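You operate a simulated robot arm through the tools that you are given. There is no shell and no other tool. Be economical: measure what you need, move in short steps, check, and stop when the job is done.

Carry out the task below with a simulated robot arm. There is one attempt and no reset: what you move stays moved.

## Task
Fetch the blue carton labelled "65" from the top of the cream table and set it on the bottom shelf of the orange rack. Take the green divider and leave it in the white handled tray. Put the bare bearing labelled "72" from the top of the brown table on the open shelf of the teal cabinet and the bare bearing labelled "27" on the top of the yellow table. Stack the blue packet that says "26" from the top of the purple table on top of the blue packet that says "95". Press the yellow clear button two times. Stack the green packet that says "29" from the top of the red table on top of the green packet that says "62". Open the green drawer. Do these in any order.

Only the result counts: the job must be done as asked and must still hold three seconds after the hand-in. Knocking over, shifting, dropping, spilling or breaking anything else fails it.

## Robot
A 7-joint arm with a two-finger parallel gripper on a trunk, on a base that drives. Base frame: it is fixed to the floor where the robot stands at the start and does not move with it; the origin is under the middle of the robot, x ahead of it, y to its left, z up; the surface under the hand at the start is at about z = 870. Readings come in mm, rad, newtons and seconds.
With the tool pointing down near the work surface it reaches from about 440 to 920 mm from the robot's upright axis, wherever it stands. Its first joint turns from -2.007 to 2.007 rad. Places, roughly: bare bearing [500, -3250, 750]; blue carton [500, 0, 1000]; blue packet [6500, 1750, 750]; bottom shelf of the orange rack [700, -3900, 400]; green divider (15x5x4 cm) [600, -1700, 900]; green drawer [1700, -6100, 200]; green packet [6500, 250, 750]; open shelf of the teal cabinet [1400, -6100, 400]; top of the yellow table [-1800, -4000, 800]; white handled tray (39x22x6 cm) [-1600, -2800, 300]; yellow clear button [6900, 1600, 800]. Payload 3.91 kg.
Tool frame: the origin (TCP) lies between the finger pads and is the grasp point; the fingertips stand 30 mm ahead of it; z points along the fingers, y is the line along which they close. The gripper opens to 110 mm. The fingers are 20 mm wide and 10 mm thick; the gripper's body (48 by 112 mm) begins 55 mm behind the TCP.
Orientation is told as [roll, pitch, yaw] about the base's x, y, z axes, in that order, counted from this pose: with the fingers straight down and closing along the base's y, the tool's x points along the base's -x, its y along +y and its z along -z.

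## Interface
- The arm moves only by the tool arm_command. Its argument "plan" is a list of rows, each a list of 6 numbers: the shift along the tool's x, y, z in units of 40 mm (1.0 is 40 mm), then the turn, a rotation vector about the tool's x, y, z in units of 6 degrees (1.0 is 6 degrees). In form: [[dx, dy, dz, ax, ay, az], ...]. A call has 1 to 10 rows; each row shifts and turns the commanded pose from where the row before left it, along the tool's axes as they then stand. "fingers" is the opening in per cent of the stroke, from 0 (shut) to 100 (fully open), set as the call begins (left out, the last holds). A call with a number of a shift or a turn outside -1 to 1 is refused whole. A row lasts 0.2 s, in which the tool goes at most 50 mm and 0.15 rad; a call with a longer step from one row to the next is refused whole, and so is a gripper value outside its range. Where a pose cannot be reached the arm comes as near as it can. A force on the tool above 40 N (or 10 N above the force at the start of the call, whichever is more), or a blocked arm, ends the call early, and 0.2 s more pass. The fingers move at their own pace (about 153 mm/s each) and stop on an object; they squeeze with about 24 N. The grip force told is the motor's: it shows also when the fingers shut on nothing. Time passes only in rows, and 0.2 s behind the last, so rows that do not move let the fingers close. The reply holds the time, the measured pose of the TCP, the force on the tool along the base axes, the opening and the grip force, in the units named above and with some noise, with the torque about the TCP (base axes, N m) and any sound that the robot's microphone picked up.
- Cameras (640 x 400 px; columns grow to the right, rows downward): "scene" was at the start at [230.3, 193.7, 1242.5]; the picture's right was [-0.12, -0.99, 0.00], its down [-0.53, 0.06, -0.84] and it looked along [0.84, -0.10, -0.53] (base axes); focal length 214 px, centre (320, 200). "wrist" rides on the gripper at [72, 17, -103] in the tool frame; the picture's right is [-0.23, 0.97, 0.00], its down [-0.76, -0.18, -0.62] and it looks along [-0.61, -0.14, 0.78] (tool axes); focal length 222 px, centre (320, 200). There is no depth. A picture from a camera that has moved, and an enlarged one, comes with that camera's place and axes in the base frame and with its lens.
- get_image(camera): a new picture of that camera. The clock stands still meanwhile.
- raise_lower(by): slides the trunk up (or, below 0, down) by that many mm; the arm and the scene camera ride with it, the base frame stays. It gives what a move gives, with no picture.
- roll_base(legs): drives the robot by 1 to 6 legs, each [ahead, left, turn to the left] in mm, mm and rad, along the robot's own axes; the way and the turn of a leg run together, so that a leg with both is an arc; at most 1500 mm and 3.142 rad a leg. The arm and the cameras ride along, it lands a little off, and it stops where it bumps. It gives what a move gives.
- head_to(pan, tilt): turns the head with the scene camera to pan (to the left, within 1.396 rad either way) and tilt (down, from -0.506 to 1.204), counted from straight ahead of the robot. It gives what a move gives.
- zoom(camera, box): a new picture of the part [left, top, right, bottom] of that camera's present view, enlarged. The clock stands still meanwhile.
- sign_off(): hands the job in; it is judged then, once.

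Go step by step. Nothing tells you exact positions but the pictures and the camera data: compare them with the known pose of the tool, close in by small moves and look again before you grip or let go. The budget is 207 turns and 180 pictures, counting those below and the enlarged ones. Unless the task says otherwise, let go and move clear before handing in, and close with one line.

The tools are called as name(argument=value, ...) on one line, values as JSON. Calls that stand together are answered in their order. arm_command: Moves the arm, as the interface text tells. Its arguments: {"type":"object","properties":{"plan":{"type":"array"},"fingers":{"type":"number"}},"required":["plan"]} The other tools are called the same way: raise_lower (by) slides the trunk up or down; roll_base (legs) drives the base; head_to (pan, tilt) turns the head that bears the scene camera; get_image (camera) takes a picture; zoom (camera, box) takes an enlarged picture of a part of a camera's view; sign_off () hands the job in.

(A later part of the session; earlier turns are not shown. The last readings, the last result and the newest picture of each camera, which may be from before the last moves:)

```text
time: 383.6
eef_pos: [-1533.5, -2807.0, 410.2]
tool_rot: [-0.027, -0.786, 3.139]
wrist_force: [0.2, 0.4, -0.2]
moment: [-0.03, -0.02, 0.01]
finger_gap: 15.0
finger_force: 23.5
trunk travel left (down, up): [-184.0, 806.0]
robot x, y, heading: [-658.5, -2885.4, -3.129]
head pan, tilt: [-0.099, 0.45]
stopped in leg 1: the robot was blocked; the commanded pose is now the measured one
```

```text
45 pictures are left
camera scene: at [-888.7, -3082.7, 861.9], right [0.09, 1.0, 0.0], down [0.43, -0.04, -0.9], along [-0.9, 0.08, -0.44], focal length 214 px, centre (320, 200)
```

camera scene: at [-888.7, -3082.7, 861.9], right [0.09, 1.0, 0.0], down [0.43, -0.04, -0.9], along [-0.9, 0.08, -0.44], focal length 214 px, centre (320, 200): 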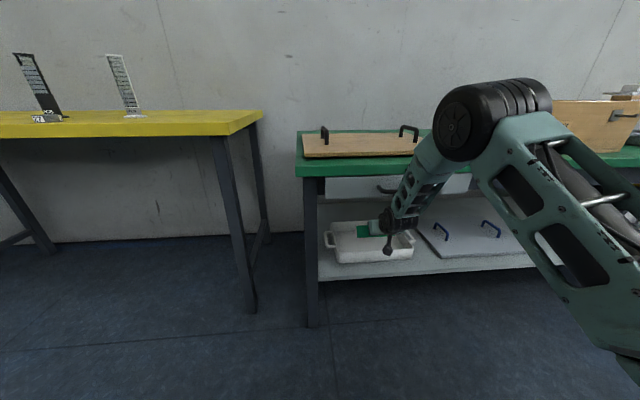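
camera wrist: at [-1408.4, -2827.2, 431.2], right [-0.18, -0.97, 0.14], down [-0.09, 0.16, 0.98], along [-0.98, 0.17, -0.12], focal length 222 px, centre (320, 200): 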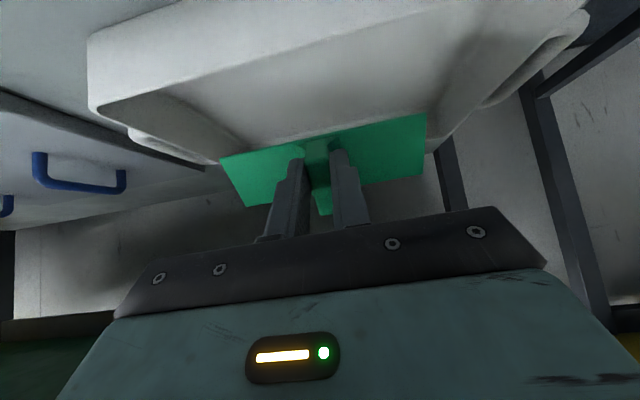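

Blocked lightly at the very end; I back off 10 mm, and lower into the tray.

roll_base(legs=[[-8, 0, 0]])

raise_lower(by=-45)

get_image(camera="wrist")

```text
time: 384.4
eef_pos: [-1524.6, -2805.5, 409.9]
tool_rot: [-0.028, -0.789, 3.14]
wrist_force: [-0.8, 0.1, -1.2]
moment: [0.0, 0.02, 0.03]
finger_gap: 15.0
finger_force: 23.7
trunk travel left (down, up): [-184.0, 806.0]
robot x, y, heading: [-647.7, -2883.6, -3.127]
head pan, tilt: [-0.099, 0.45]
```

```text
time: 385.2
eef_pos: [-1524.4, -2806.2, 365.1]
tool_rot: [-0.027, -0.787, 3.14]
wrist_force: [-0.8, 0.3, 0.1]
moment: [0.0, -0.02, -0.04]
finger_gap: 14.9
finger_force: 23.9
trunk travel left (down, up): [-139.0, 851.0]
robot x, y, heading: [-646.3, -2885.0, -3.127]
head pan, tilt: [-0.099, 0.45]
```

```text
44 pictures are left
camera wrist: at [-1400.6, -2827.1, 386.3], right [-0.18, -0.97, 0.14], down [-0.09, 0.16, 0.98], along [-0.98, 0.17, -0.12], focal length 222 px, centre (320, 200)
```

wrist: 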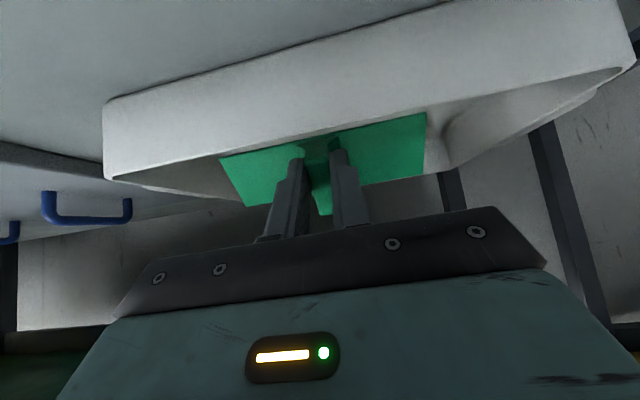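

arm_command(plan=[[0, 0, 0.18, 0, 0, 0], [0, 0, 0.17, 0, 0, 0], [0, 0, 0, 0, 0, 0]])

arm_command(plan=[[0, 0, 0, 0, 0, 0], [0, 0, 0, 0, 0, 0], [0, 0, 0, 0, 0, 0]], fingers=35)

get_image(camera="wrist")

```text
time: 386.0
eef_pos: [-1535.5, -2806.7, 355.2]
tool_rot: [-0.027, -0.788, 3.14]
wrist_force: [0.4, 0.1, -0.8]
moment: [-0.02, 0.01, -0.02]
finger_gap: 15.1
finger_force: 24.0
trunk travel left (down, up): [-139.0, 851.0]
robot x, y, heading: [-651.3, -2881.0, -3.122]
head pan, tilt: [-0.099, 0.45]
```

```text
time: 386.8
eef_pos: [-1535.2, -2805.4, 356.2]
tool_rot: [-0.027, -0.787, 3.138]
wrist_force: [-0.2, 0.6, 0.1]
moment: [0.0, 0.02, 0.02]
finger_gap: 38.5
finger_force: 0.1
trunk travel left (down, up): [-139.0, 851.0]
robot x, y, heading: [-651.3, -2881.6, -3.129]
head pan, tilt: [-0.099, 0.45]
```

```text
43 pictures are left
camera wrist: at [-1410.8, -2826.8, 376.2], right [-0.18, -0.97, 0.14], down [-0.09, 0.16, 0.98], along [-0.98, 0.17, -0.12], focal length 222 px, centre (320, 200)
```

wrist: 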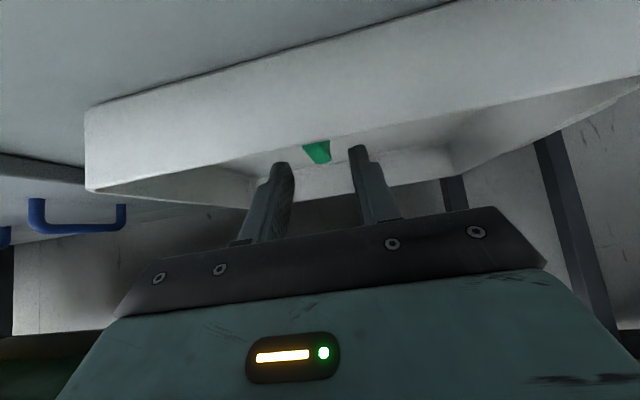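

The divider lies in the tray. I withdraw.

arm_command(plan=[[0, 0, -0.4, 0, 0, 0], [0, 0, -0.8, 0, 0, 0], [0, 0, 0, 0, 0, 0]])

roll_base(legs=[[-300, 0, 0]])

raise_lower(by=400)

head_to(pan=-0.1, tilt=0.6)

get_image(camera="wrist")

```text
time: 387.6
eef_pos: [-1500.5, -2806.7, 389.1]
tool_rot: [-0.029, -0.786, 3.139]
wrist_force: [0.1, -1.2, 0.8]
moment: [0.0, -0.01, -0.02]
finger_gap: 38.6
finger_force: 0.1
trunk travel left (down, up): [-139.0, 851.0]
robot x, y, heading: [-649.0, -2878.9, -3.127]
head pan, tilt: [-0.099, 0.45]
```

```text
time: 389.7
eef_pos: [-1196.3, -2803.8, 390.0]
tool_rot: [-0.027, -0.787, -3.14]
wrist_force: [-0.4, 0.2, -0.3]
moment: [0.0, 0.01, 0.03]
finger_gap: 38.6
finger_force: 0.0
trunk travel left (down, up): [-139.0, 851.0]
robot x, y, heading: [-341.5, -2876.2, -3.128]
head pan, tilt: [-0.099, 0.45]
```

```text
time: 393.5
eef_pos: [-1196.7, -2805.4, 788.0]
tool_rot: [-0.029, -0.788, -3.142]
wrist_force: [0.2, 0.9, -0.5]
moment: [-0.01, 0.0, 0.02]
finger_gap: 38.6
finger_force: 0.0
trunk travel left (down, up): [-539.0, 451.0]
robot x, y, heading: [-344.4, -2876.7, -3.128]
head pan, tilt: [-0.099, 0.45]
```

```text
time: 394.2
eef_pos: [-1196.6, -2805.7, 789.2]
tool_rot: [-0.029, -0.788, -3.143]
wrist_force: [-0.8, 0.4, 0.6]
moment: [0.01, -0.02, 0.0]
finger_gap: 38.4
finger_force: 0.1
trunk travel left (down, up): [-539.0, 451.0]
robot x, y, heading: [-342.9, -2878.6, -3.123]
head pan, tilt: [-0.099, 0.6]
```

```text
42 pictures are left
camera wrist: at [-1071.9, -2825.3, 809.7], right [-0.18, -0.97, 0.14], down [-0.09, 0.16, 0.98], along [-0.98, 0.16, -0.12], focal length 222 px, centre (320, 200)
```

wrist: 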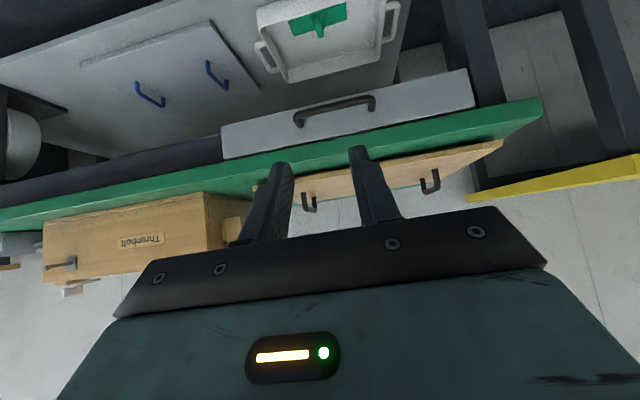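

Divider done. I bring the tool vertical and retracted for travel, then drive to the far tables via the south corridor.

arm_command(plan=[[0, 0, 0, 0, 0.94, 0], [0, 0, 0, 0, 0.94, 0], [0, 0, 0, 0, 0.94, 0], [0, 0, 0, 0, 0.94, 0], [0, 0, 0, 0, 0.94, 0], [0, 0, 0, 0, 0.94, 0], [0, 0, 0, 0, 0.94, 0], [0, 0, 0, 0, 0.92, 0]])

arm_command(plan=[[1, 0, -0.5, 0, 0, 0], [1, 0, -0.5, 0, 0, 0], [1, 0, -0.5, 0, 0, 0], [1, 0, -0.5, 0, 0, 0], [1, 0, -0.5, 0, 0, 0], [1, 0, -0.5, 0, 0, 0]], fingers=100)

raise_lower(by=300)

roll_base(legs=[[0, 0, 1.555], [1400, 0, 0], [650, 0, 0]])

```text
time: 396.0
eef_pos: [-1197.8, -2804.3, 790.5]
tool_rot: [-0.019, -0.001, 3.123]
wrist_force: [-0.3, 0.3, -0.4]
moment: [-0.03, 0.02, 0.0]
finger_gap: 38.6
finger_force: 0.1
trunk travel left (down, up): [-539.0, 451.0]
robot x, y, heading: [-343.1, -2875.5, -3.123]
head pan, tilt: [-0.099, 0.6]
```

```text
time: 397.4
eef_pos: [-959.5, -2811.1, 910.5]
tool_rot: [-0.021, -0.001, 3.121]
wrist_force: [-0.5, -0.1, -0.9]
moment: [-0.01, 0.0, -0.01]
finger_gap: 110.1
finger_force: 0.0
trunk travel left (down, up): [-539.0, 451.0]
robot x, y, heading: [-342.2, -2880.4, -3.126]
head pan, tilt: [-0.099, 0.6]
```

```text
time: 400.4
eef_pos: [-958.2, -2810.6, 1209.7]
tool_rot: [-0.02, -0.002, 3.122]
wrist_force: [0.8, 0.7, -0.5]
moment: [0.0, -0.03, 0.02]
finger_gap: 109.8
finger_force: 0.1
trunk travel left (down, up): [-839.0, 151.0]
robot x, y, heading: [-345.1, -2876.8, -3.13]
head pan, tilt: [-0.099, 0.6]
```

```text
time: 414.4
eef_pos: [-451.1, -5536.6, 1210.3]
tool_rot: [-0.02, -0.001, -1.623]
wrist_force: [-0.2, 0.2, -0.7]
moment: [0.0, -0.01, -0.02]
finger_gap: 109.9
finger_force: 0.1
trunk travel left (down, up): [-839.0, 151.0]
robot x, y, heading: [-362.4, -4926.5, -1.59]
head pan, tilt: [-0.099, 0.6]
```

roll_base(legs=[[0, 0, 1.585], [1400, 0, 0], [1400, 0, 0], [1300, 0, 0], [0, 0, 1.2]])

head_to(pan=-0.3, tilt=0.25)

get_image(camera="scene")

```text
time: 441.1
eef_pos: [3961.1, -4068.2, 1210.1]
tool_rot: [-0.018, -0.003, 1.28]
wrist_force: [0.0, -0.3, 0.5]
moment: [0.0, 0.0, 0.03]
finger_gap: 110.1
finger_force: 0.1
trunk travel left (down, up): [-839.0, 151.0]
robot x, y, heading: [3731.7, -4641.0, 1.313]
head pan, tilt: [-0.099, 0.6]
```

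```text
time: 441.9
eef_pos: [3959.8, -4068.0, 1210.1]
tool_rot: [-0.02, 0.0, 1.28]
wrist_force: [-0.2, 0.3, 0.3]
moment: [0.02, -0.01, 0.02]
finger_gap: 110.1
finger_force: 0.2
trunk travel left (down, up): [-839.0, 151.0]
robot x, y, heading: [3731.3, -4645.9, 1.317]
head pan, tilt: [-0.3, 0.25]
```

```text
41 pictures are left
camera scene: at [3618.1, -4373.5, 1535.5], right [0.85, -0.53, 0.0], down [-0.13, -0.21, -0.97], along [0.51, 0.82, -0.25], focal length 214 px, centre (320, 200)
```

scene: 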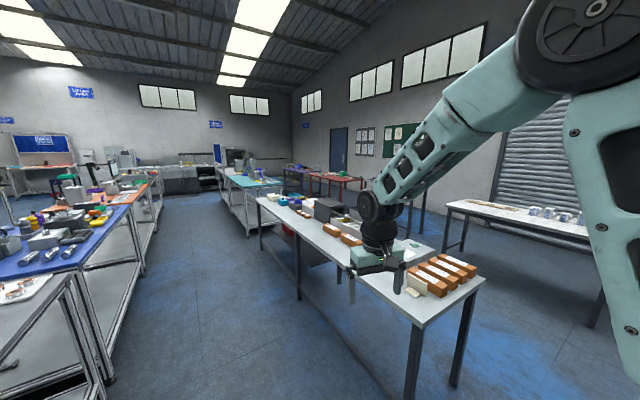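

Row B ends at x ≈ 4906 and the wall tables start at x ≈ 6200, so the aisle at x ≈ 5550 leads north to the red and purple tables.

roll_base(legs=[[0, 0, -1.317], [1000, -60, 0], [820, 0, 0], [0, 0, 1.571]])

```text
time: 458.1
eef_pos: [5628.5, -4099.9, 1210.1]
tool_rot: [-0.02, -0.003, 1.533]
wrist_force: [-0.4, 0.2, 0.5]
moment: [-0.01, 0.0, -0.03]
finger_gap: 110.1
finger_force: 0.1
trunk travel left (down, up): [-839.0, 151.0]
robot x, y, heading: [5549.0, -4709.4, 1.56]
head pan, tilt: [-0.3, 0.25]
```

roll_base(legs=[[1400, 0, 0.011], [1400, 0, 0], [600, 0, 0]])

head_to(pan=-0.3, tilt=0.4)

get_image(camera="scene")

```text
time: 474.7
eef_pos: [5514.2, -707.1, 1209.0]
tool_rot: [-0.019, -0.002, 1.573]
wrist_force: [0.9, -0.4, -0.3]
moment: [-0.04, -0.04, -0.02]
finger_gap: 109.7
finger_force: 0.1
trunk travel left (down, up): [-839.0, 151.0]
robot x, y, heading: [5461.7, -1322.1, 1.61]
head pan, tilt: [-0.3, 0.25]
```

```text
time: 475.4
eef_pos: [5513.4, -707.6, 1209.6]
tool_rot: [-0.019, 0.001, 1.575]
wrist_force: [-0.7, 0.6, -0.3]
moment: [0.03, -0.02, 0.0]
finger_gap: 110.0
finger_force: 0.1
trunk travel left (down, up): [-839.0, 151.0]
robot x, y, heading: [5463.2, -1318.6, 1.612]
head pan, tilt: [-0.3, 0.4]
```

```text
40 pictures are left
camera scene: at [5273.8, -1099.3, 1521.6], right [0.97, -0.26, 0.0], down [-0.1, -0.38, -0.92], along [0.24, 0.89, -0.39], focal length 214 px, centre (320, 200)
```

scene: 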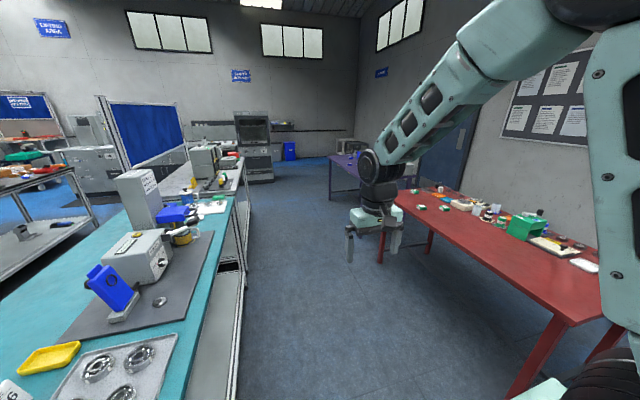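

The red table front is at x ≈ 6390, with green packets near (6610, 250). I drive up and face it.

roll_base(legs=[[800, -280, 0], [750, -250, 0], [0, 0, -1.612]])

head_to(pan=0.0, tilt=0.75)

get_image(camera="scene")

```text
time: 487.7
eef_pos: [6556.0, 159.7, 1209.9]
tool_rot: [-0.019, -0.001, -0.068]
wrist_force: [-0.8, 0.8, -0.3]
moment: [0.01, 0.02, -0.03]
finger_gap: 109.9
finger_force: 0.0
trunk travel left (down, up): [-839.0, 151.0]
robot x, y, heading: [5950.9, 262.3, -0.039]
head pan, tilt: [-0.3, 0.4]
```

```text
time: 488.6
eef_pos: [6555.9, 159.4, 1210.2]
tool_rot: [-0.02, -0.002, -0.069]
wrist_force: [-0.2, 0.4, 0.9]
moment: [0.0, -0.03, 0.01]
finger_gap: 109.8
finger_force: 0.0
trunk travel left (down, up): [-839.0, 151.0]
robot x, y, heading: [5945.6, 258.4, -0.032]
head pan, tilt: [0.0, 0.75]
```

```text
39 pictures are left
camera scene: at [6176.9, 453.1, 1490.5], right [-0.03, -1.0, 0.0], down [-0.68, 0.02, -0.73], along [0.73, -0.02, -0.68], focal length 214 px, centre (320, 200)
```

scene: 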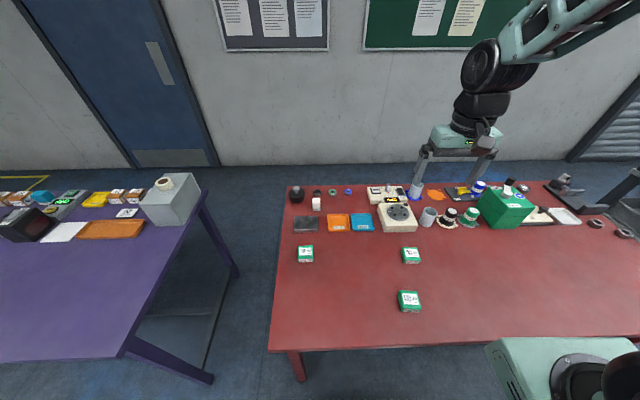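

Three green packets are visible. I zoom to read them.

zoom(camera="scene", box=[290, 230, 450, 330])

```text
4.00 times, centred on (370, 280) of scene
camera zoom: at [6176.9, 453.1, 1490.5], right [-0.03, -1.0, 0.0], down [-0.68, 0.02, -0.73], along [0.73, -0.02, -0.68], focal length 858 px, centre (120, -120)
```

zoom: 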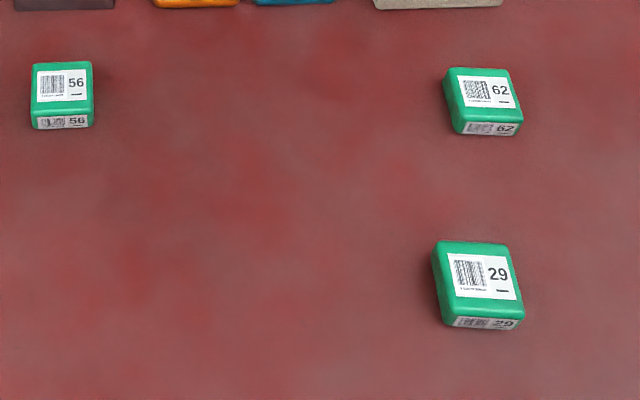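

Packet "29" is nearest, "62" behind it, "56" is a distractor. I move over "29" and look with the wrist camera.

arm_command(plan=[[0.88, 0, 0, 0, 0, 0], [0.88, 0, 0, 0, 0, 0], [0.88, 0, 0, 0, 0, 0], [0, 0, 0, 0, 0, -0.66], [0, 0, 0, 0, 0, 0]], fingers=100)

raise_lower(by=-200)

get_image(camera="wrist")

```text
time: 489.8
eef_pos: [6450.8, 167.4, 1209.7]
tool_rot: [-0.019, -0.001, 0.004]
wrist_force: [1.1, -0.1, -0.8]
moment: [0.01, 0.02, -0.01]
finger_gap: 109.9
finger_force: 0.1
trunk travel left (down, up): [-839.0, 151.0]
robot x, y, heading: [5945.6, 259.3, -0.033]
head pan, tilt: [0.0, 0.75]
```

```text
time: 491.9
eef_pos: [6449.7, 167.2, 1010.4]
tool_rot: [-0.019, -0.001, 0.001]
wrist_force: [-0.7, -0.3, -0.3]
moment: [0.02, 0.0, -0.03]
finger_gap: 110.1
finger_force: 0.1
trunk travel left (down, up): [-639.0, 351.0]
robot x, y, heading: [5946.1, 255.1, -0.033]
head pan, tilt: [0.0, 0.75]
```

```text
37 pictures are left
camera wrist: at [6378.2, 184.7, 1112.7], right [0.23, 0.97, -0.02], down [0.76, -0.17, 0.63], along [0.61, -0.16, -0.78], focal length 222 px, centre (320, 200)
```

wrist: 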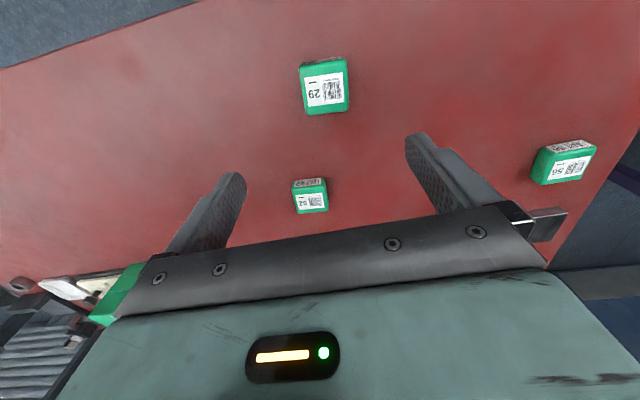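

"29" is at about (6437, 169), top z ≈ 825; "62" at about (6598, 109). I descend onto "29".

arm_command(plan=[[0.32, 0.04, 0.8, 0, 0, 0], [0, 0, 0.9, 0, 0, 0], [0, 0, 0.9, 0, 0, 0], [0, 0, 0.9, 0, 0, 0], [0, 0, 0.6, 0, 0, 0], [0, 0, 0, 0, 0, 0]])

get_image(camera="wrist")

```text
time: 493.3
eef_pos: [6441.2, 166.8, 845.1]
tool_rot: [-0.02, 0.0, 0.0]
wrist_force: [-0.1, 0.2, 0.2]
moment: [-0.02, 0.02, 0.02]
finger_gap: 110.1
finger_force: 0.0
out of reach, approached as far as the arm can: row 4
trunk travel left (down, up): [-639.0, 351.0]
robot x, y, heading: [5944.2, 257.9, -0.032]
head pan, tilt: [0.0, 0.75]
```

```text
36 pictures are left
camera wrist: at [6369.5, 184.1, 947.8], right [0.23, 0.97, -0.02], down [0.76, -0.16, 0.63], along [0.61, -0.16, -0.78], focal length 222 px, centre (320, 200)
```

wrist: 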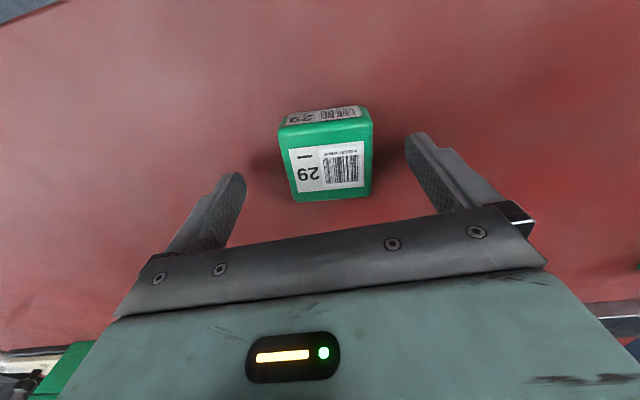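

raise_lower(by=-10)

arm_command(plan=[[0.05, 0.1, 0, 0, 0, 0], [0, 0, 0, 0, 0, 0]])

arm_command(plan=[[0, 0, 0, 0, 0, 0], [0, 0, 0, 0, 0, 0], [0, 0, 0, 0, 0, 0]], fingers=0)

raise_lower(by=120)

get_image(camera="wrist")

```text
time: 493.9
eef_pos: [6440.0, 165.6, 836.3]
tool_rot: [-0.02, 0.001, 0.001]
wrist_force: [0.1, 0.7, -0.2]
moment: [0.02, 0.0, -0.02]
finger_gap: 109.9
finger_force: 0.0
trunk travel left (down, up): [-629.0, 361.0]
robot x, y, heading: [5945.6, 257.9, -0.035]
head pan, tilt: [0.0, 0.75]
```

```text
time: 494.5
eef_pos: [6441.2, 170.2, 834.8]
tool_rot: [-0.019, 0.001, -0.001]
wrist_force: [0.3, -0.1, 0.6]
moment: [0.02, 0.02, 0.0]
finger_gap: 110.0
finger_force: 0.1
trunk travel left (down, up): [-629.0, 361.0]
robot x, y, heading: [5947.4, 258.9, -0.036]
head pan, tilt: [0.0, 0.75]
```

```text
time: 495.3
eef_pos: [6439.9, 170.7, 835.8]
tool_rot: [-0.018, 0.001, -0.001]
wrist_force: [0.5, -0.5, 3.6]
moment: [0.13, -0.03, -0.07]
finger_gap: 56.4
finger_force: 23.5
trunk travel left (down, up): [-629.0, 361.0]
robot x, y, heading: [5944.7, 256.8, -0.034]
head pan, tilt: [0.0, 0.75]
```

```text
time: 496.8
eef_pos: [6439.0, 171.3, 954.9]
tool_rot: [-0.02, 0.0, 0.0]
wrist_force: [0.5, 0.4, -2.4]
moment: [-0.01, 0.0, 0.01]
finger_gap: 56.3
finger_force: 23.8
trunk travel left (down, up): [-749.0, 241.0]
robot x, y, heading: [5943.7, 258.8, -0.038]
head pan, tilt: [0.0, 0.75]
```

```text
35 pictures are left
camera wrist: at [6368.5, 188.3, 1057.8], right [0.23, 0.97, -0.02], down [0.76, -0.16, 0.63], along [0.61, -0.16, -0.78], focal length 222 px, centre (320, 200)
```

wrist: 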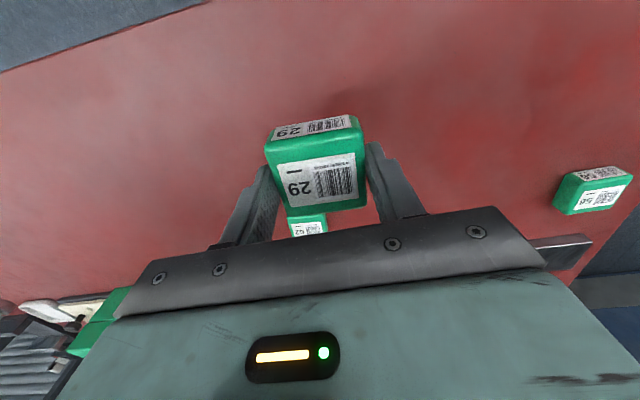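

zoom(camera="scene", box=[360, 180, 480, 280])

```text
4.00 times, centred on (420, 230) of scene
camera zoom: at [6176.9, 453.1, 1400.4], right [-0.03, -1.0, 0.0], down [-0.68, 0.02, -0.73], along [0.73, -0.02, -0.68], focal length 858 px, centre (-80, 80)
```

zoom: 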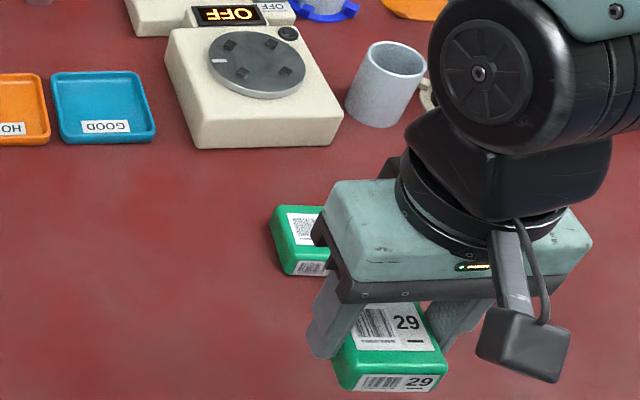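

"62" centre is at (6600, 108). I carry "29" above it.

arm_command(plan=[[-0.825, -0.315, 0, 0, 0, 0], [-0.825, -0.315, 0, 0, 0, 0], [-0.825, -0.315, 0, 0, 0, 0], [-0.825, -0.315, 0, 0, 0, 0], [-0.825, -0.315, 0, 0, 0, 0], [0, 0, 0, 0, 0, 0]])

arm_command(plan=[[0, 0, 0.6, 0, 0, 0], [0, 0, 0.6, 0, 0, 0], [0, 0, 0.5, 0, 0, 0], [0, 0, 0, 0, 0, 0]])

zoom(camera="scene", box=[360, 180, 480, 280])

```text
time: 498.2
eef_pos: [6607.1, 107.0, 955.7]
tool_rot: [-0.019, 0.001, 0.0]
wrist_force: [-0.2, -0.6, -2.1]
moment: [0.02, 0.01, 0.02]
finger_gap: 56.1
finger_force: 23.9
trunk travel left (down, up): [-749.0, 241.0]
robot x, y, heading: [5942.4, 257.6, -0.032]
head pan, tilt: [0.0, 0.75]
```

```text
time: 499.2
eef_pos: [6606.1, 105.8, 887.8]
tool_rot: [-0.019, -0.002, -0.001]
wrist_force: [-0.2, -0.3, -1.7]
moment: [0.0, -0.01, 0.0]
finger_gap: 56.1
finger_force: 24.2
trunk travel left (down, up): [-749.0, 241.0]
robot x, y, heading: [5947.1, 257.7, -0.036]
head pan, tilt: [0.0, 0.75]
```

```text
4.00 times, centred on (420, 230) of scene
camera zoom: at [6176.9, 453.1, 1400.4], right [-0.03, -1.0, 0.0], down [-0.68, 0.02, -0.73], along [0.73, -0.02, -0.68], focal length 858 px, centre (-80, 80)
```

zoom: 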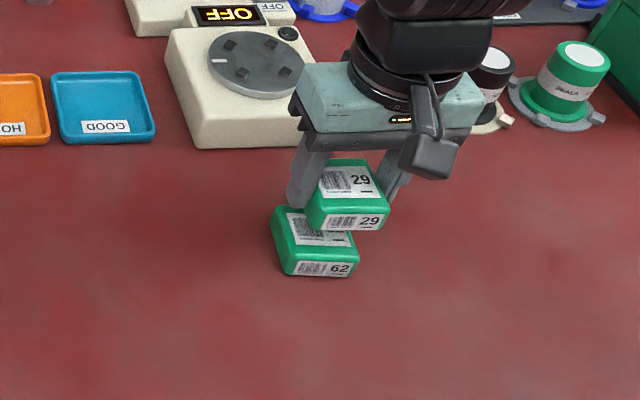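

Alignment is good. I lower to contact.

arm_command(plan=[[0, 0.03, 0.2, 0, 0, 0], [0, 0, 0.15, 0, 0, 0], [0, 0, 0.1, 0, 0, 0], [0, 0, 0.05, 0, 0, 0], [0, 0, 0, 0, 0, 0]])

arm_command(plan=[[0, 0, 0.05, 0, 0, 0], [0, 0, 0.05, 0, 0, 0], [0, 0, 0, 0, 0, 0]])

```text
time: 500.4
eef_pos: [6604.5, 106.7, 869.1]
tool_rot: [-0.019, 0.002, 0.0]
wrist_force: [-0.1, 0.4, -2.0]
moment: [0.0, 0.0, -0.05]
finger_gap: 55.9
finger_force: 23.7
trunk travel left (down, up): [-749.0, 241.0]
robot x, y, heading: [5945.3, 254.6, -0.033]
head pan, tilt: [0.0, 0.75]
```

```text
time: 501.2
eef_pos: [6604.3, 105.8, 864.2]
tool_rot: [-0.018, 0.001, 0.001]
wrist_force: [0.2, 0.7, -2.2]
moment: [0.03, 0.01, 0.0]
finger_gap: 56.0
finger_force: 23.4
trunk travel left (down, up): [-749.0, 241.0]
robot x, y, heading: [5945.3, 254.7, -0.031]
head pan, tilt: [0.0, 0.75]
```

arm_command(plan=[[0, 0, 0.05, 0, 0, 0], [0, 0, 0.05, 0, 0, 0], [0, 0, 0.04, 0, 0, 0], [0, 0, 0, 0, 0, 0]])

```text
time: 502.2
eef_pos: [6606.6, 106.6, 860.9]
tool_rot: [-0.02, -0.003, 0.001]
wrist_force: [6.2, 1.1, 28.8]
moment: [0.38, -0.12, -0.01]
finger_gap: 56.0
finger_force: 23.8
trunk travel left (down, up): [-749.0, 241.0]
robot x, y, heading: [5946.1, 256.9, -0.032]
head pan, tilt: [0.0, 0.75]
```

arm_command(plan=[[0, 0, -0.04, 0, 0, 0], [0, 0, 0, 0, 0, 0], [0, 0, 0, 0, 0, 0]], fingers=80)

arm_command(plan=[[0, 0, -0.5, 0, 0, 0], [0, 0, -1, 0, 0, 0], [0, 0, -1, 0, 0, 0], [0, 0, -1, 0, 0, 0], [0, 0, -1, 0, 0, 0], [0, 0, 0, 0, 0, 0]])

get_image(camera="scene")

```text
time: 503.0
eef_pos: [6604.3, 107.4, 860.0]
tool_rot: [-0.02, 0.001, 0.001]
wrist_force: [0.1, -1.3, -0.6]
moment: [0.01, 0.03, 0.01]
finger_gap: 87.8
finger_force: 0.0
trunk travel left (down, up): [-749.0, 241.0]
robot x, y, heading: [5946.9, 255.7, -0.028]
head pan, tilt: [0.0, 0.75]
```

```text
time: 504.4
eef_pos: [6605.2, 110.2, 1037.7]
tool_rot: [-0.019, 0.002, 0.0]
wrist_force: [-1.0, 0.0, -0.2]
moment: [0.03, -0.02, -0.01]
finger_gap: 87.8
finger_force: 0.1
trunk travel left (down, up): [-749.0, 241.0]
robot x, y, heading: [5944.7, 255.6, -0.034]
head pan, tilt: [0.0, 0.75]
```

```text
32 pictures are left
camera scene: at [6176.9, 453.1, 1400.4], right [-0.03, -1.0, 0.0], down [-0.68, 0.02, -0.73], along [0.73, -0.02, -0.68], focal length 214 px, centre (320, 200)
```

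scene: 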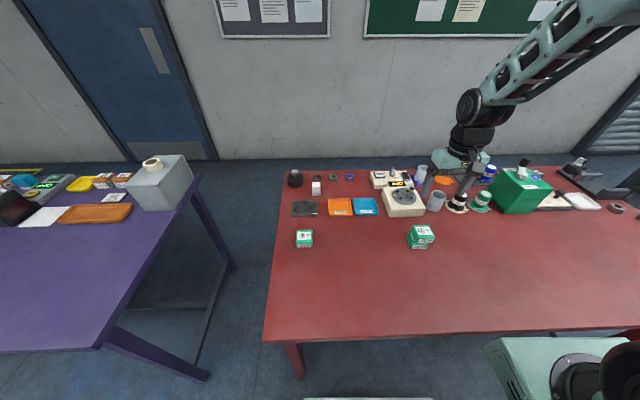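

"29" sits on "62". I raise and strafe left to the purple table.

raise_lower(by=170)

roll_base(legs=[[-100, 0, 0.033], [0, 1450, 0]])

head_to(pan=-0.2, tilt=0.7)

get_image(camera="scene")

```text
time: 506.3
eef_pos: [6604.5, 109.3, 1208.6]
tool_rot: [-0.02, 0.004, 0.001]
wrist_force: [-0.5, 1.0, 0.0]
moment: [0.01, -0.02, 0.0]
finger_gap: 88.0
finger_force: 0.1
trunk travel left (down, up): [-919.0, 71.0]
robot x, y, heading: [5948.1, 258.5, -0.034]
head pan, tilt: [0.0, 0.75]
```

```text
time: 514.4
eef_pos: [6509.7, 1605.9, 1208.7]
tool_rot: [-0.019, 0.003, 0.031]
wrist_force: [-0.5, 0.3, 0.6]
moment: [0.01, 0.01, -0.05]
finger_gap: 88.1
finger_force: 0.1
trunk travel left (down, up): [-919.0, 71.0]
robot x, y, heading: [5846.3, 1735.5, 0.001]
head pan, tilt: [0.0, 0.75]
```

```text
time: 515.1
eef_pos: [6510.0, 1605.9, 1206.5]
tool_rot: [-0.019, 0.003, 0.034]
wrist_force: [0.0, 0.5, 0.2]
moment: [0.04, 0.01, -0.02]
finger_gap: 88.1
finger_force: 0.0
trunk travel left (down, up): [-919.0, 71.0]
robot x, y, heading: [5843.0, 1734.1, -0.0]
head pan, tilt: [-0.201, 0.7]
```

```text
31 pictures are left
camera scene: at [6071.1, 1920.0, 1574.7], right [-0.2, -0.98, 0.0], down [-0.63, 0.13, -0.76], along [0.75, -0.15, -0.64], focal length 214 px, centre (320, 200)
```

scene: 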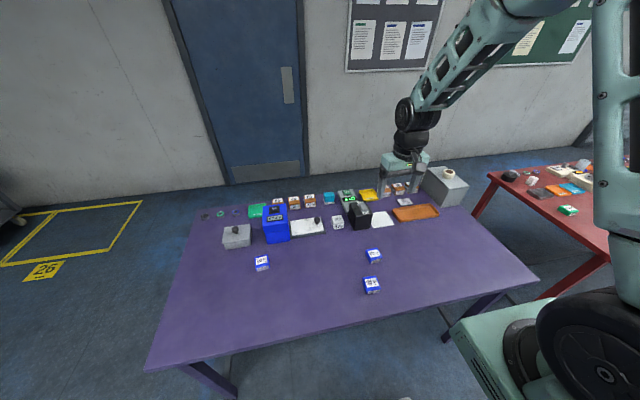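

zoom(camera="scene", box=[230, 180, 450, 310])

```text
2.91 times, centred on (340, 245) of scene
camera zoom: at [6071.1, 1920.0, 1574.7], right [-0.2, -0.98, 0.0], down [-0.63, 0.13, -0.76], along [0.75, -0.15, -0.64], focal length 624 px, centre (262, 69)
```

zoom: 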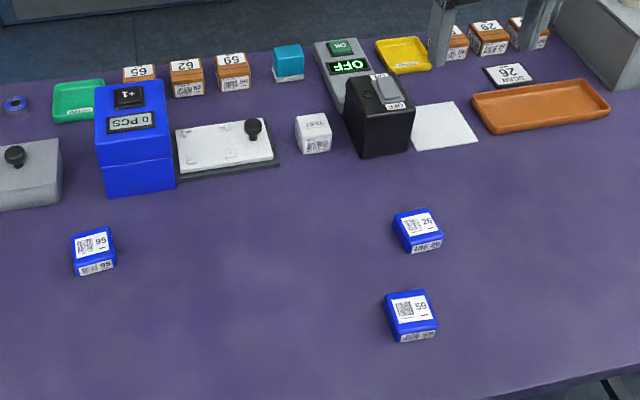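

zoom(camera="scene", box=[310, 180, 400, 240])

```text
6.67 times, centred on (355, 210) of scene
camera zoom: at [6071.1, 1920.0, 1574.7], right [-0.2, -0.98, 0.0], down [-0.63, 0.13, -0.76], along [0.75, -0.15, -0.64], focal length 1430 px, centre (87, 133)
```

zoom: 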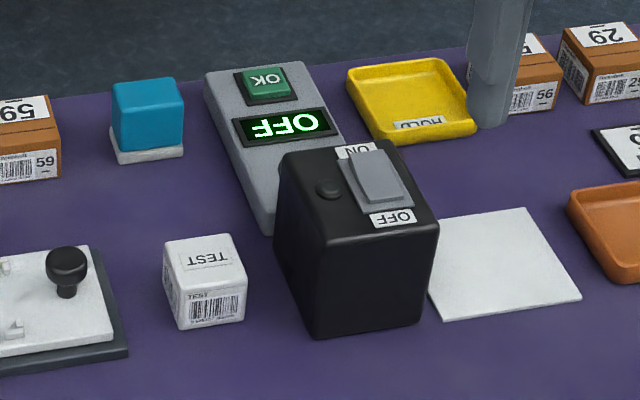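

Blue packets "95", "26", "59" are on the purple table; a device with an "OFF" display and green OK button is behind a black ON/OFF switch box, and the yellow button may be hidden there. First the packet: I move over "26" at (6562, 1587).

arm_command(plan=[[-0.66, -0.25, 0, 0, 0, 0], [-0.66, -0.25, 0, 0, 0, 0.3], [0, 0, 0, 0, 0, 0]], fingers=100)

raise_lower(by=-230)

get_image(camera="wrist")

```text
time: 515.9
eef_pos: [6563.0, 1585.9, 1209.4]
tool_rot: [-0.019, 0.002, -0.001]
wrist_force: [0.0, -0.1, -0.3]
moment: [-0.03, 0.01, 0.0]
finger_gap: 109.8
finger_force: 0.1
trunk travel left (down, up): [-919.0, 71.0]
robot x, y, heading: [5844.7, 1733.1, -0.003]
head pan, tilt: [-0.201, 0.7]
```

```text
time: 518.4
eef_pos: [6562.8, 1586.6, 979.1]
tool_rot: [-0.019, 0.0, 0.001]
wrist_force: [0.8, 0.6, 0.0]
moment: [0.0, 0.05, 0.02]
finger_gap: 109.8
finger_force: 0.0
trunk travel left (down, up): [-689.0, 301.0]
robot x, y, heading: [5843.3, 1737.2, -0.002]
head pan, tilt: [-0.201, 0.7]
```

```text
28 pictures are left
camera wrist: at [6491.1, 1605.0, 1081.7], right [0.23, 0.97, -0.02], down [0.76, -0.16, 0.63], along [0.61, -0.16, -0.78], focal length 222 px, centre (320, 200)
```

wrist: 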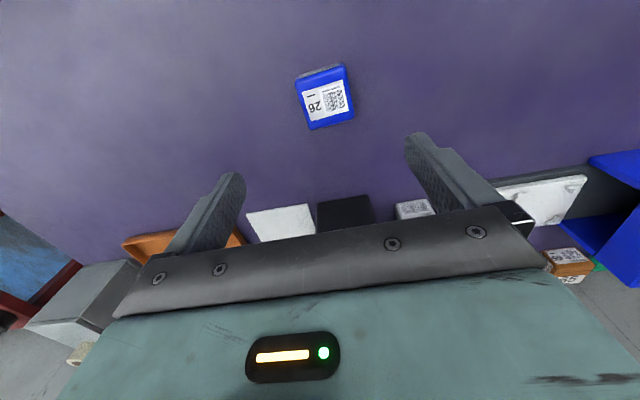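

arm_command(plan=[[0.15, 0.09, 0.9, 0, 0, 0], [0, 0, 0.9, 0, 0, 0], [0, 0, 0.9, 0, 0, 0], [0, 0, 0.7, 0, 0, 0], [0, 0, 0.17, 0, 0, 0], [0, 0, 0, 0, 0, 0]])

arm_command(plan=[[0, 0, 0, 0, 0, 0], [0, 0, 0, 0, 0, 0], [0, 0, 0, 0, 0, 0]], fingers=0)

raise_lower(by=250)

get_image(camera="wrist")

```text
time: 519.8
eef_pos: [6556.7, 1589.2, 834.7]
tool_rot: [-0.021, 0.001, 0.002]
wrist_force: [-0.5, -0.1, -0.6]
moment: [0.0, 0.0, -0.02]
finger_gap: 110.0
finger_force: 0.0
trunk travel left (down, up): [-689.0, 301.0]
robot x, y, heading: [5847.2, 1733.0, -0.0]
head pan, tilt: [-0.201, 0.7]
```

```text
time: 520.5
eef_pos: [6555.8, 1589.8, 836.0]
tool_rot: [-0.019, 0.001, 0.002]
wrist_force: [-0.1, 1.2, 2.6]
moment: [0.12, 0.04, 0.04]
finger_gap: 55.6
finger_force: 24.2
trunk travel left (down, up): [-689.0, 301.0]
robot x, y, heading: [5843.4, 1732.7, -0.005]
head pan, tilt: [-0.201, 0.7]
```

```text
time: 523.1
eef_pos: [6556.6, 1589.0, 1084.8]
tool_rot: [-0.02, -0.001, 0.002]
wrist_force: [1.0, -0.6, -1.8]
moment: [-0.04, -0.02, 0.01]
finger_gap: 55.6
finger_force: 24.2
trunk travel left (down, up): [-939.0, 51.0]
robot x, y, heading: [5845.6, 1735.1, -0.003]
head pan, tilt: [-0.201, 0.7]
```

```text
27 pictures are left
camera wrist: at [6484.7, 1607.2, 1188.5], right [0.23, 0.97, -0.02], down [0.76, -0.16, 0.63], along [0.61, -0.16, -0.78], focal length 222 px, centre (320, 200)
```

wrist: 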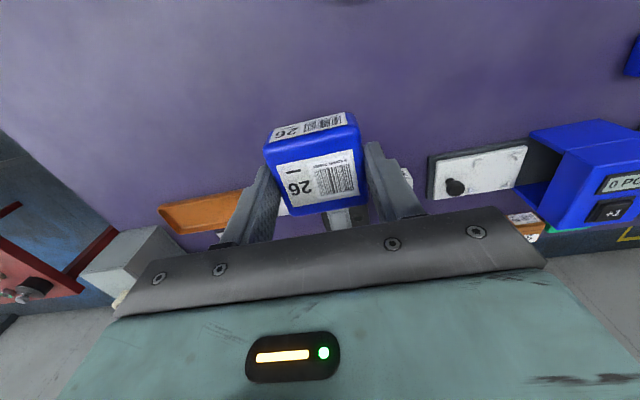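

roll_base(legs=[[0, 455, 0]])

get_image(camera="wrist")

get_image(camera="scene")

```text
time: 525.9
eef_pos: [6555.8, 2053.5, 1086.9]
tool_rot: [-0.019, -0.001, 0.012]
wrist_force: [-1.0, -0.3, -1.2]
moment: [-0.04, 0.01, -0.01]
finger_gap: 55.6
finger_force: 23.8
trunk travel left (down, up): [-939.0, 51.0]
robot x, y, heading: [5843.3, 2192.0, 0.007]
head pan, tilt: [-0.201, 0.7]
```

```text
26 pictures are left
camera wrist: at [6484.1, 2070.9, 1188.6], right [0.22, 0.98, -0.02], down [0.76, -0.16, 0.63], along [0.61, -0.15, -0.78], focal length 222 px, centre (320, 200)
```

wrist: 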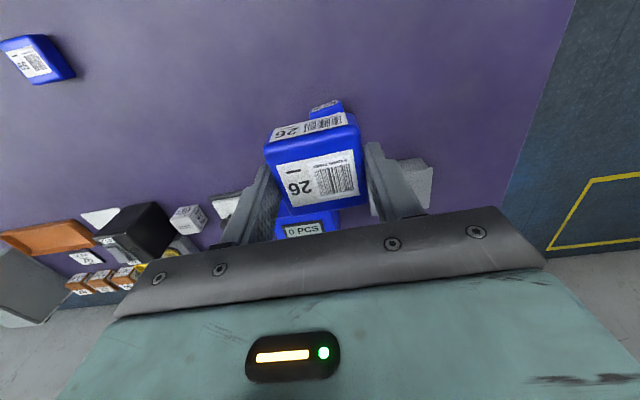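

```text
25 pictures are left
camera scene: at [6067.7, 2379.7, 1594.7], right [-0.19, -0.98, 0.0], down [-0.63, 0.12, -0.76], along [0.75, -0.15, -0.64], focal length 214 px, centre (320, 200)
```

scene: 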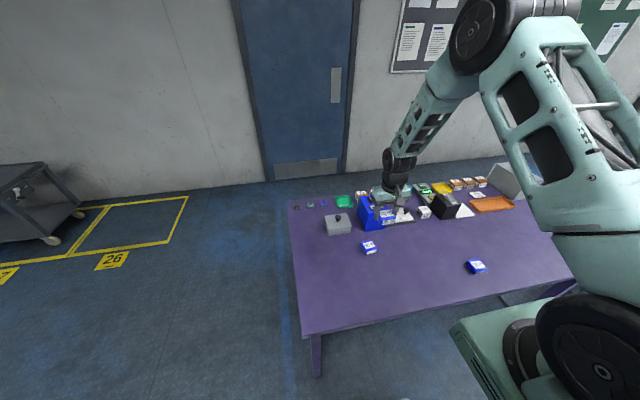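

zoom(camera="scene", box=[340, 175, 480, 265])

```text
4.44 times, centred on (410, 220) of scene
camera zoom: at [6067.7, 2379.7, 1594.7], right [-0.19, -0.98, 0.0], down [-0.63, 0.12, -0.76], along [0.75, -0.15, -0.64], focal length 953 px, centre (-80, 111)
```

zoom: 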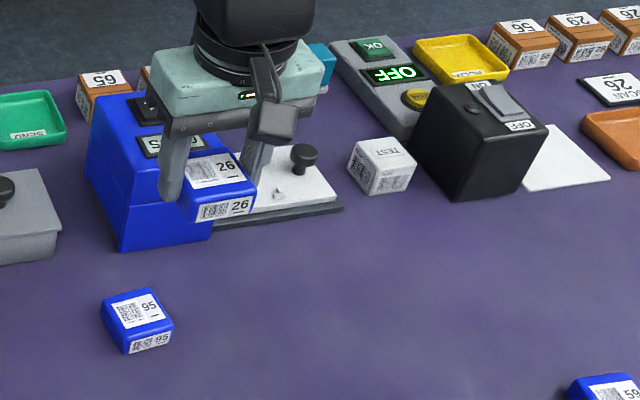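

The yellow button is on the device just behind the black switch box. First I place "26" on "95" at (6614, 2051), which is turned about 8°.

arm_command(plan=[[-0.74, -0.05, 0.3, 0, 0, 0], [-0.74, -0.03, 0.3, 0, 0, 0], [0, 0, 0, 0, 0, -0.65], [0, 0, 0, 0, 0, -0.65], [0, 0, 0, 0, 0, 0]])

raise_lower(by=-165)

zoom(camera="scene", box=[330, 160, 450, 260])

```text
time: 527.1
eef_pos: [6614.5, 2050.7, 1061.8]
tool_rot: [-0.019, 0.003, 0.149]
wrist_force: [-0.5, 0.0, -2.5]
moment: [-0.04, -0.02, -0.01]
finger_gap: 55.7
finger_force: 24.3
trunk travel left (down, up): [-939.0, 51.0]
robot x, y, heading: [5845.0, 2194.0, 0.009]
head pan, tilt: [-0.201, 0.7]
```

```text
time: 529.0
eef_pos: [6614.8, 2051.0, 896.9]
tool_rot: [-0.019, 0.005, 0.147]
wrist_force: [0.4, -0.1, -2.8]
moment: [0.02, 0.0, -0.01]
finger_gap: 55.5
finger_force: 23.7
trunk travel left (down, up): [-774.0, 216.0]
robot x, y, heading: [5842.9, 2190.4, 0.01]
head pan, tilt: [-0.201, 0.7]
```

```text
4.00 times, centred on (390, 210) of scene
camera zoom: at [6067.7, 2379.8, 1429.7], right [-0.19, -0.98, 0.0], down [-0.63, 0.12, -0.76], along [0.75, -0.15, -0.64], focal length 858 px, centre (40, 160)
```

zoom: 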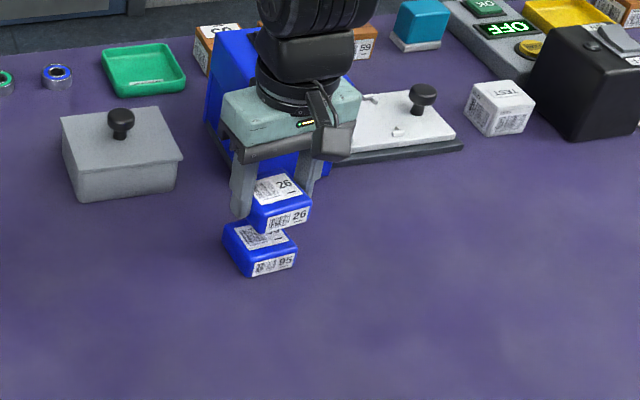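

Aligned within 4 mm. I lower to contact and release.

arm_command(plan=[[-0.08, 0, 0.3, 0, 0, 0], [0, 0, 0.25, 0, 0, 0], [0, 0, 0.15, 0, 0, 0], [0, 0, 0.05, 0, 0, 0], [0, 0, 0, 0, 0, 0]])

arm_command(plan=[[0, 0, 0.05, 0, 0, 0], [0, 0, 0.05, 0, 0, 0], [0, 0, 0, 0, 0, 0]])

```text
time: 530.2
eef_pos: [6617.6, 2050.4, 867.8]
tool_rot: [-0.019, 0.003, 0.146]
wrist_force: [0.0, -0.4, -2.5]
moment: [0.0, -0.01, -0.01]
finger_gap: 55.6
finger_force: 24.6
trunk travel left (down, up): [-774.0, 216.0]
robot x, y, heading: [5845.7, 2188.1, 0.011]
head pan, tilt: [-0.201, 0.7]
```

```text
time: 531.0
eef_pos: [6618.3, 2051.6, 865.4]
tool_rot: [-0.02, 0.002, 0.147]
wrist_force: [-2.7, 0.6, 10.6]
moment: [0.35, 0.07, 0.05]
finger_gap: 55.7
finger_force: 23.6
trunk travel left (down, up): [-774.0, 216.0]
robot x, y, heading: [5844.1, 2192.1, 0.011]
head pan, tilt: [-0.201, 0.7]
```

arm_command(plan=[[0, 0, 0, 0, 0, 0], [0, 0, 0, 0, 0, 0], [0, 0, 0, 0, 0, 0]], fingers=80)

arm_command(plan=[[0, 0, -0.5, 0, 0, 0], [0, 0, -1, 0, 0, 0], [0, 0, -1, 0, 0, 0], [0, 0, -1, 0, 0, 0], [0, 0, -1, 0, 0, 0], [0, 0, 0, 0, 0, 0.65], [0, 0, 0, 0, 0, 0.75], [0, 0, 0, 0, 0, 0]])

raise_lower(by=150)

zoom(camera="scene", box=[330, 170, 490, 270])

```text
time: 531.8
eef_pos: [6619.5, 2050.6, 863.8]
tool_rot: [-0.017, 0.003, 0.148]
wrist_force: [-0.7, 0.1, 0.4]
moment: [-0.02, -0.02, 0.01]
finger_gap: 87.7
finger_force: 0.1
trunk travel left (down, up): [-774.0, 216.0]
robot x, y, heading: [5849.5, 2190.8, 0.01]
head pan, tilt: [-0.201, 0.7]
```

```text
time: 533.6
eef_pos: [6618.5, 2053.3, 1043.8]
tool_rot: [-0.019, 0.001, -0.002]
wrist_force: [-0.4, 0.2, 0.4]
moment: [-0.02, 0.0, 0.03]
finger_gap: 87.8
finger_force: 0.1
trunk travel left (down, up): [-774.0, 216.0]
robot x, y, heading: [5844.2, 2188.9, 0.005]
head pan, tilt: [-0.201, 0.7]
```

```text
time: 535.3
eef_pos: [6618.8, 2053.8, 1192.7]
tool_rot: [-0.02, -0.002, 0.0]
wrist_force: [-0.1, 0.5, 0.2]
moment: [0.01, 0.01, 0.01]
finger_gap: 88.1
finger_force: 0.2
trunk travel left (down, up): [-924.0, 66.0]
robot x, y, heading: [5846.1, 2189.5, 0.006]
head pan, tilt: [-0.201, 0.7]
```

```text
4.00 times, centred on (410, 220) of scene
camera zoom: at [6067.7, 2379.8, 1579.6], right [-0.19, -0.98, 0.0], down [-0.63, 0.12, -0.76], along [0.75, -0.15, -0.64], focal length 858 px, centre (-40, 120)
```

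zoom: 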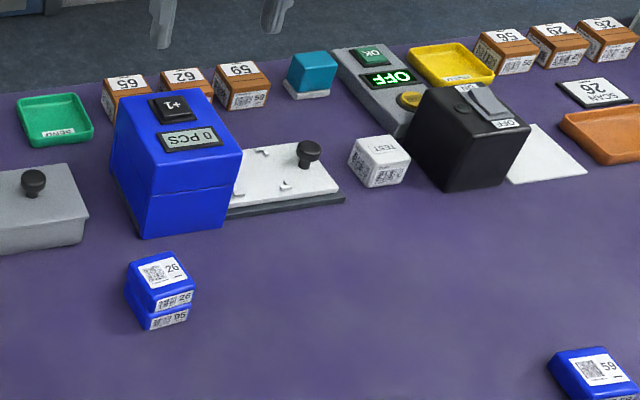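

"26" is stacked on "95". The yellow button computes to about (6856, 1587, 836) on the powered-off device ("OFF" display); the black box's rocker (ON end at x ≈ 6776, y ≈ 1572) should switch it on. I reposition the base and close the fingers.

roll_base(legs=[[0, -540, 0], [125, 0, 0]])

head_to(pan=-0.45, tilt=0.75)

zoom(camera="scene", box=[240, 100, 400, 200])

```text
time: 539.3
eef_pos: [6749.0, 1517.6, 1193.9]
tool_rot: [-0.02, 0.0, 0.003]
wrist_force: [-0.5, -0.7, -0.5]
moment: [-0.02, -0.05, 0.01]
finger_gap: 88.1
finger_force: 0.0
trunk travel left (down, up): [-924.0, 66.0]
robot x, y, heading: [5972.2, 1650.0, 0.011]
head pan, tilt: [-0.201, 0.7]
```

```text
time: 540.1
eef_pos: [6750.6, 1516.3, 1191.6]
tool_rot: [-0.017, 0.002, 0.003]
wrist_force: [-0.1, -0.1, 0.1]
moment: [0.04, 0.0, 0.0]
finger_gap: 88.0
finger_force: 0.0
trunk travel left (down, up): [-924.0, 66.0]
robot x, y, heading: [5976.8, 1652.6, 0.012]
head pan, tilt: [-0.45, 0.75]
```

```text
4.00 times, centred on (320, 150) of scene
camera zoom: at [6189.4, 1823.3, 1575.4], right [-0.43, -0.91, 0.0], down [-0.62, 0.29, -0.73], along [0.66, -0.31, -0.68], focal length 858 px, centre (320, 400)
```

zoom: 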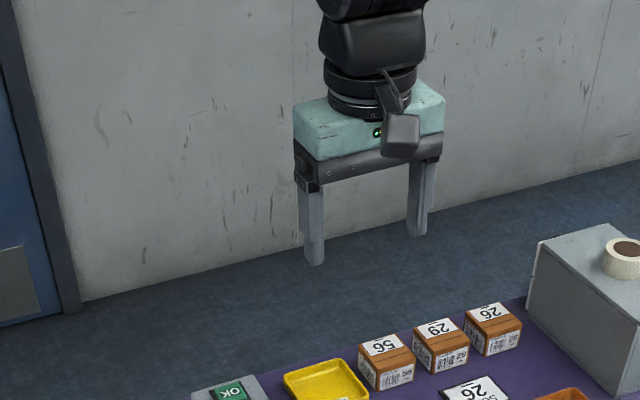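

arm_command(plan=[[-0.33, 0.7, 0, 0, 0, 0], [-0.32, 0.7, 0, 0, 0, 0], [0, 0, 0, 0, 0, 0]], fingers=0)

raise_lower(by=-190)

get_image(camera="wrist")

```text
time: 540.9
eef_pos: [6775.3, 1571.2, 1191.8]
tool_rot: [-0.02, -0.001, 0.002]
wrist_force: [0.1, 0.2, 0.0]
moment: [0.0, -0.01, -0.01]
finger_gap: 0.0
finger_force: 24.3
trunk travel left (down, up): [-924.0, 66.0]
robot x, y, heading: [5973.9, 1653.5, 0.011]
head pan, tilt: [-0.45, 0.75]
```

```text
time: 542.9
eef_pos: [6776.8, 1572.3, 1000.6]
tool_rot: [-0.021, -0.001, 0.0]
wrist_force: [0.3, 0.8, 0.3]
moment: [-0.03, 0.01, 0.02]
finger_gap: 0.0
finger_force: 24.3
trunk travel left (down, up): [-734.0, 256.0]
robot x, y, heading: [5974.6, 1652.2, 0.009]
head pan, tilt: [-0.45, 0.75]
```

```text
20 pictures are left
camera wrist: at [6704.5, 1590.2, 1103.7], right [0.23, 0.97, -0.02], down [0.76, -0.16, 0.63], along [0.61, -0.16, -0.78], focal length 222 px, centre (320, 200)
```

wrist: 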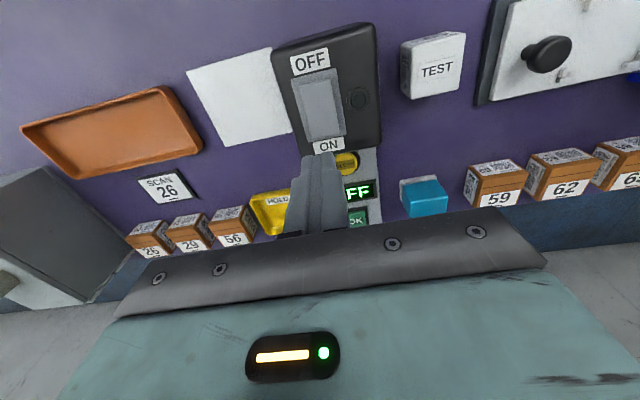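

The wrist view confirms the rocker (ON end at x ≈ 6776) and the yellow button at (6854, 1586). I press the ON end.

arm_command(plan=[[0.08, 0, 0.6, 0, 0, 0], [0, 0, 0.6, 0, 0, 0], [0, 0, 0.1, 0, 0, 0], [0, 0, 0.1, 0, 0, 0], [0, 0, 0.1, 0, 0, 0], [0, 0, 0.1, 0, 0, 0], [0, 0, 0.1, 0, 0, 0], [0, 0, 0, 0, 0, 0]])

```text
time: 544.5
eef_pos: [6773.9, 1570.6, 940.6]
tool_rot: [-0.019, -0.008, 0.002]
wrist_force: [-4.4, 0.4, 17.0]
moment: [0.04, 0.26, 0.0]
finger_gap: 0.1
finger_force: 23.8
trunk travel left (down, up): [-734.0, 256.0]
robot x, y, heading: [5976.7, 1654.7, 0.011]
head pan, tilt: [-0.45, 0.75]
heard: click
stopped in row 7: the force on the tool passed its limit at 46 N (the readings are from after the stop); the commanded pose is now the measured one
```

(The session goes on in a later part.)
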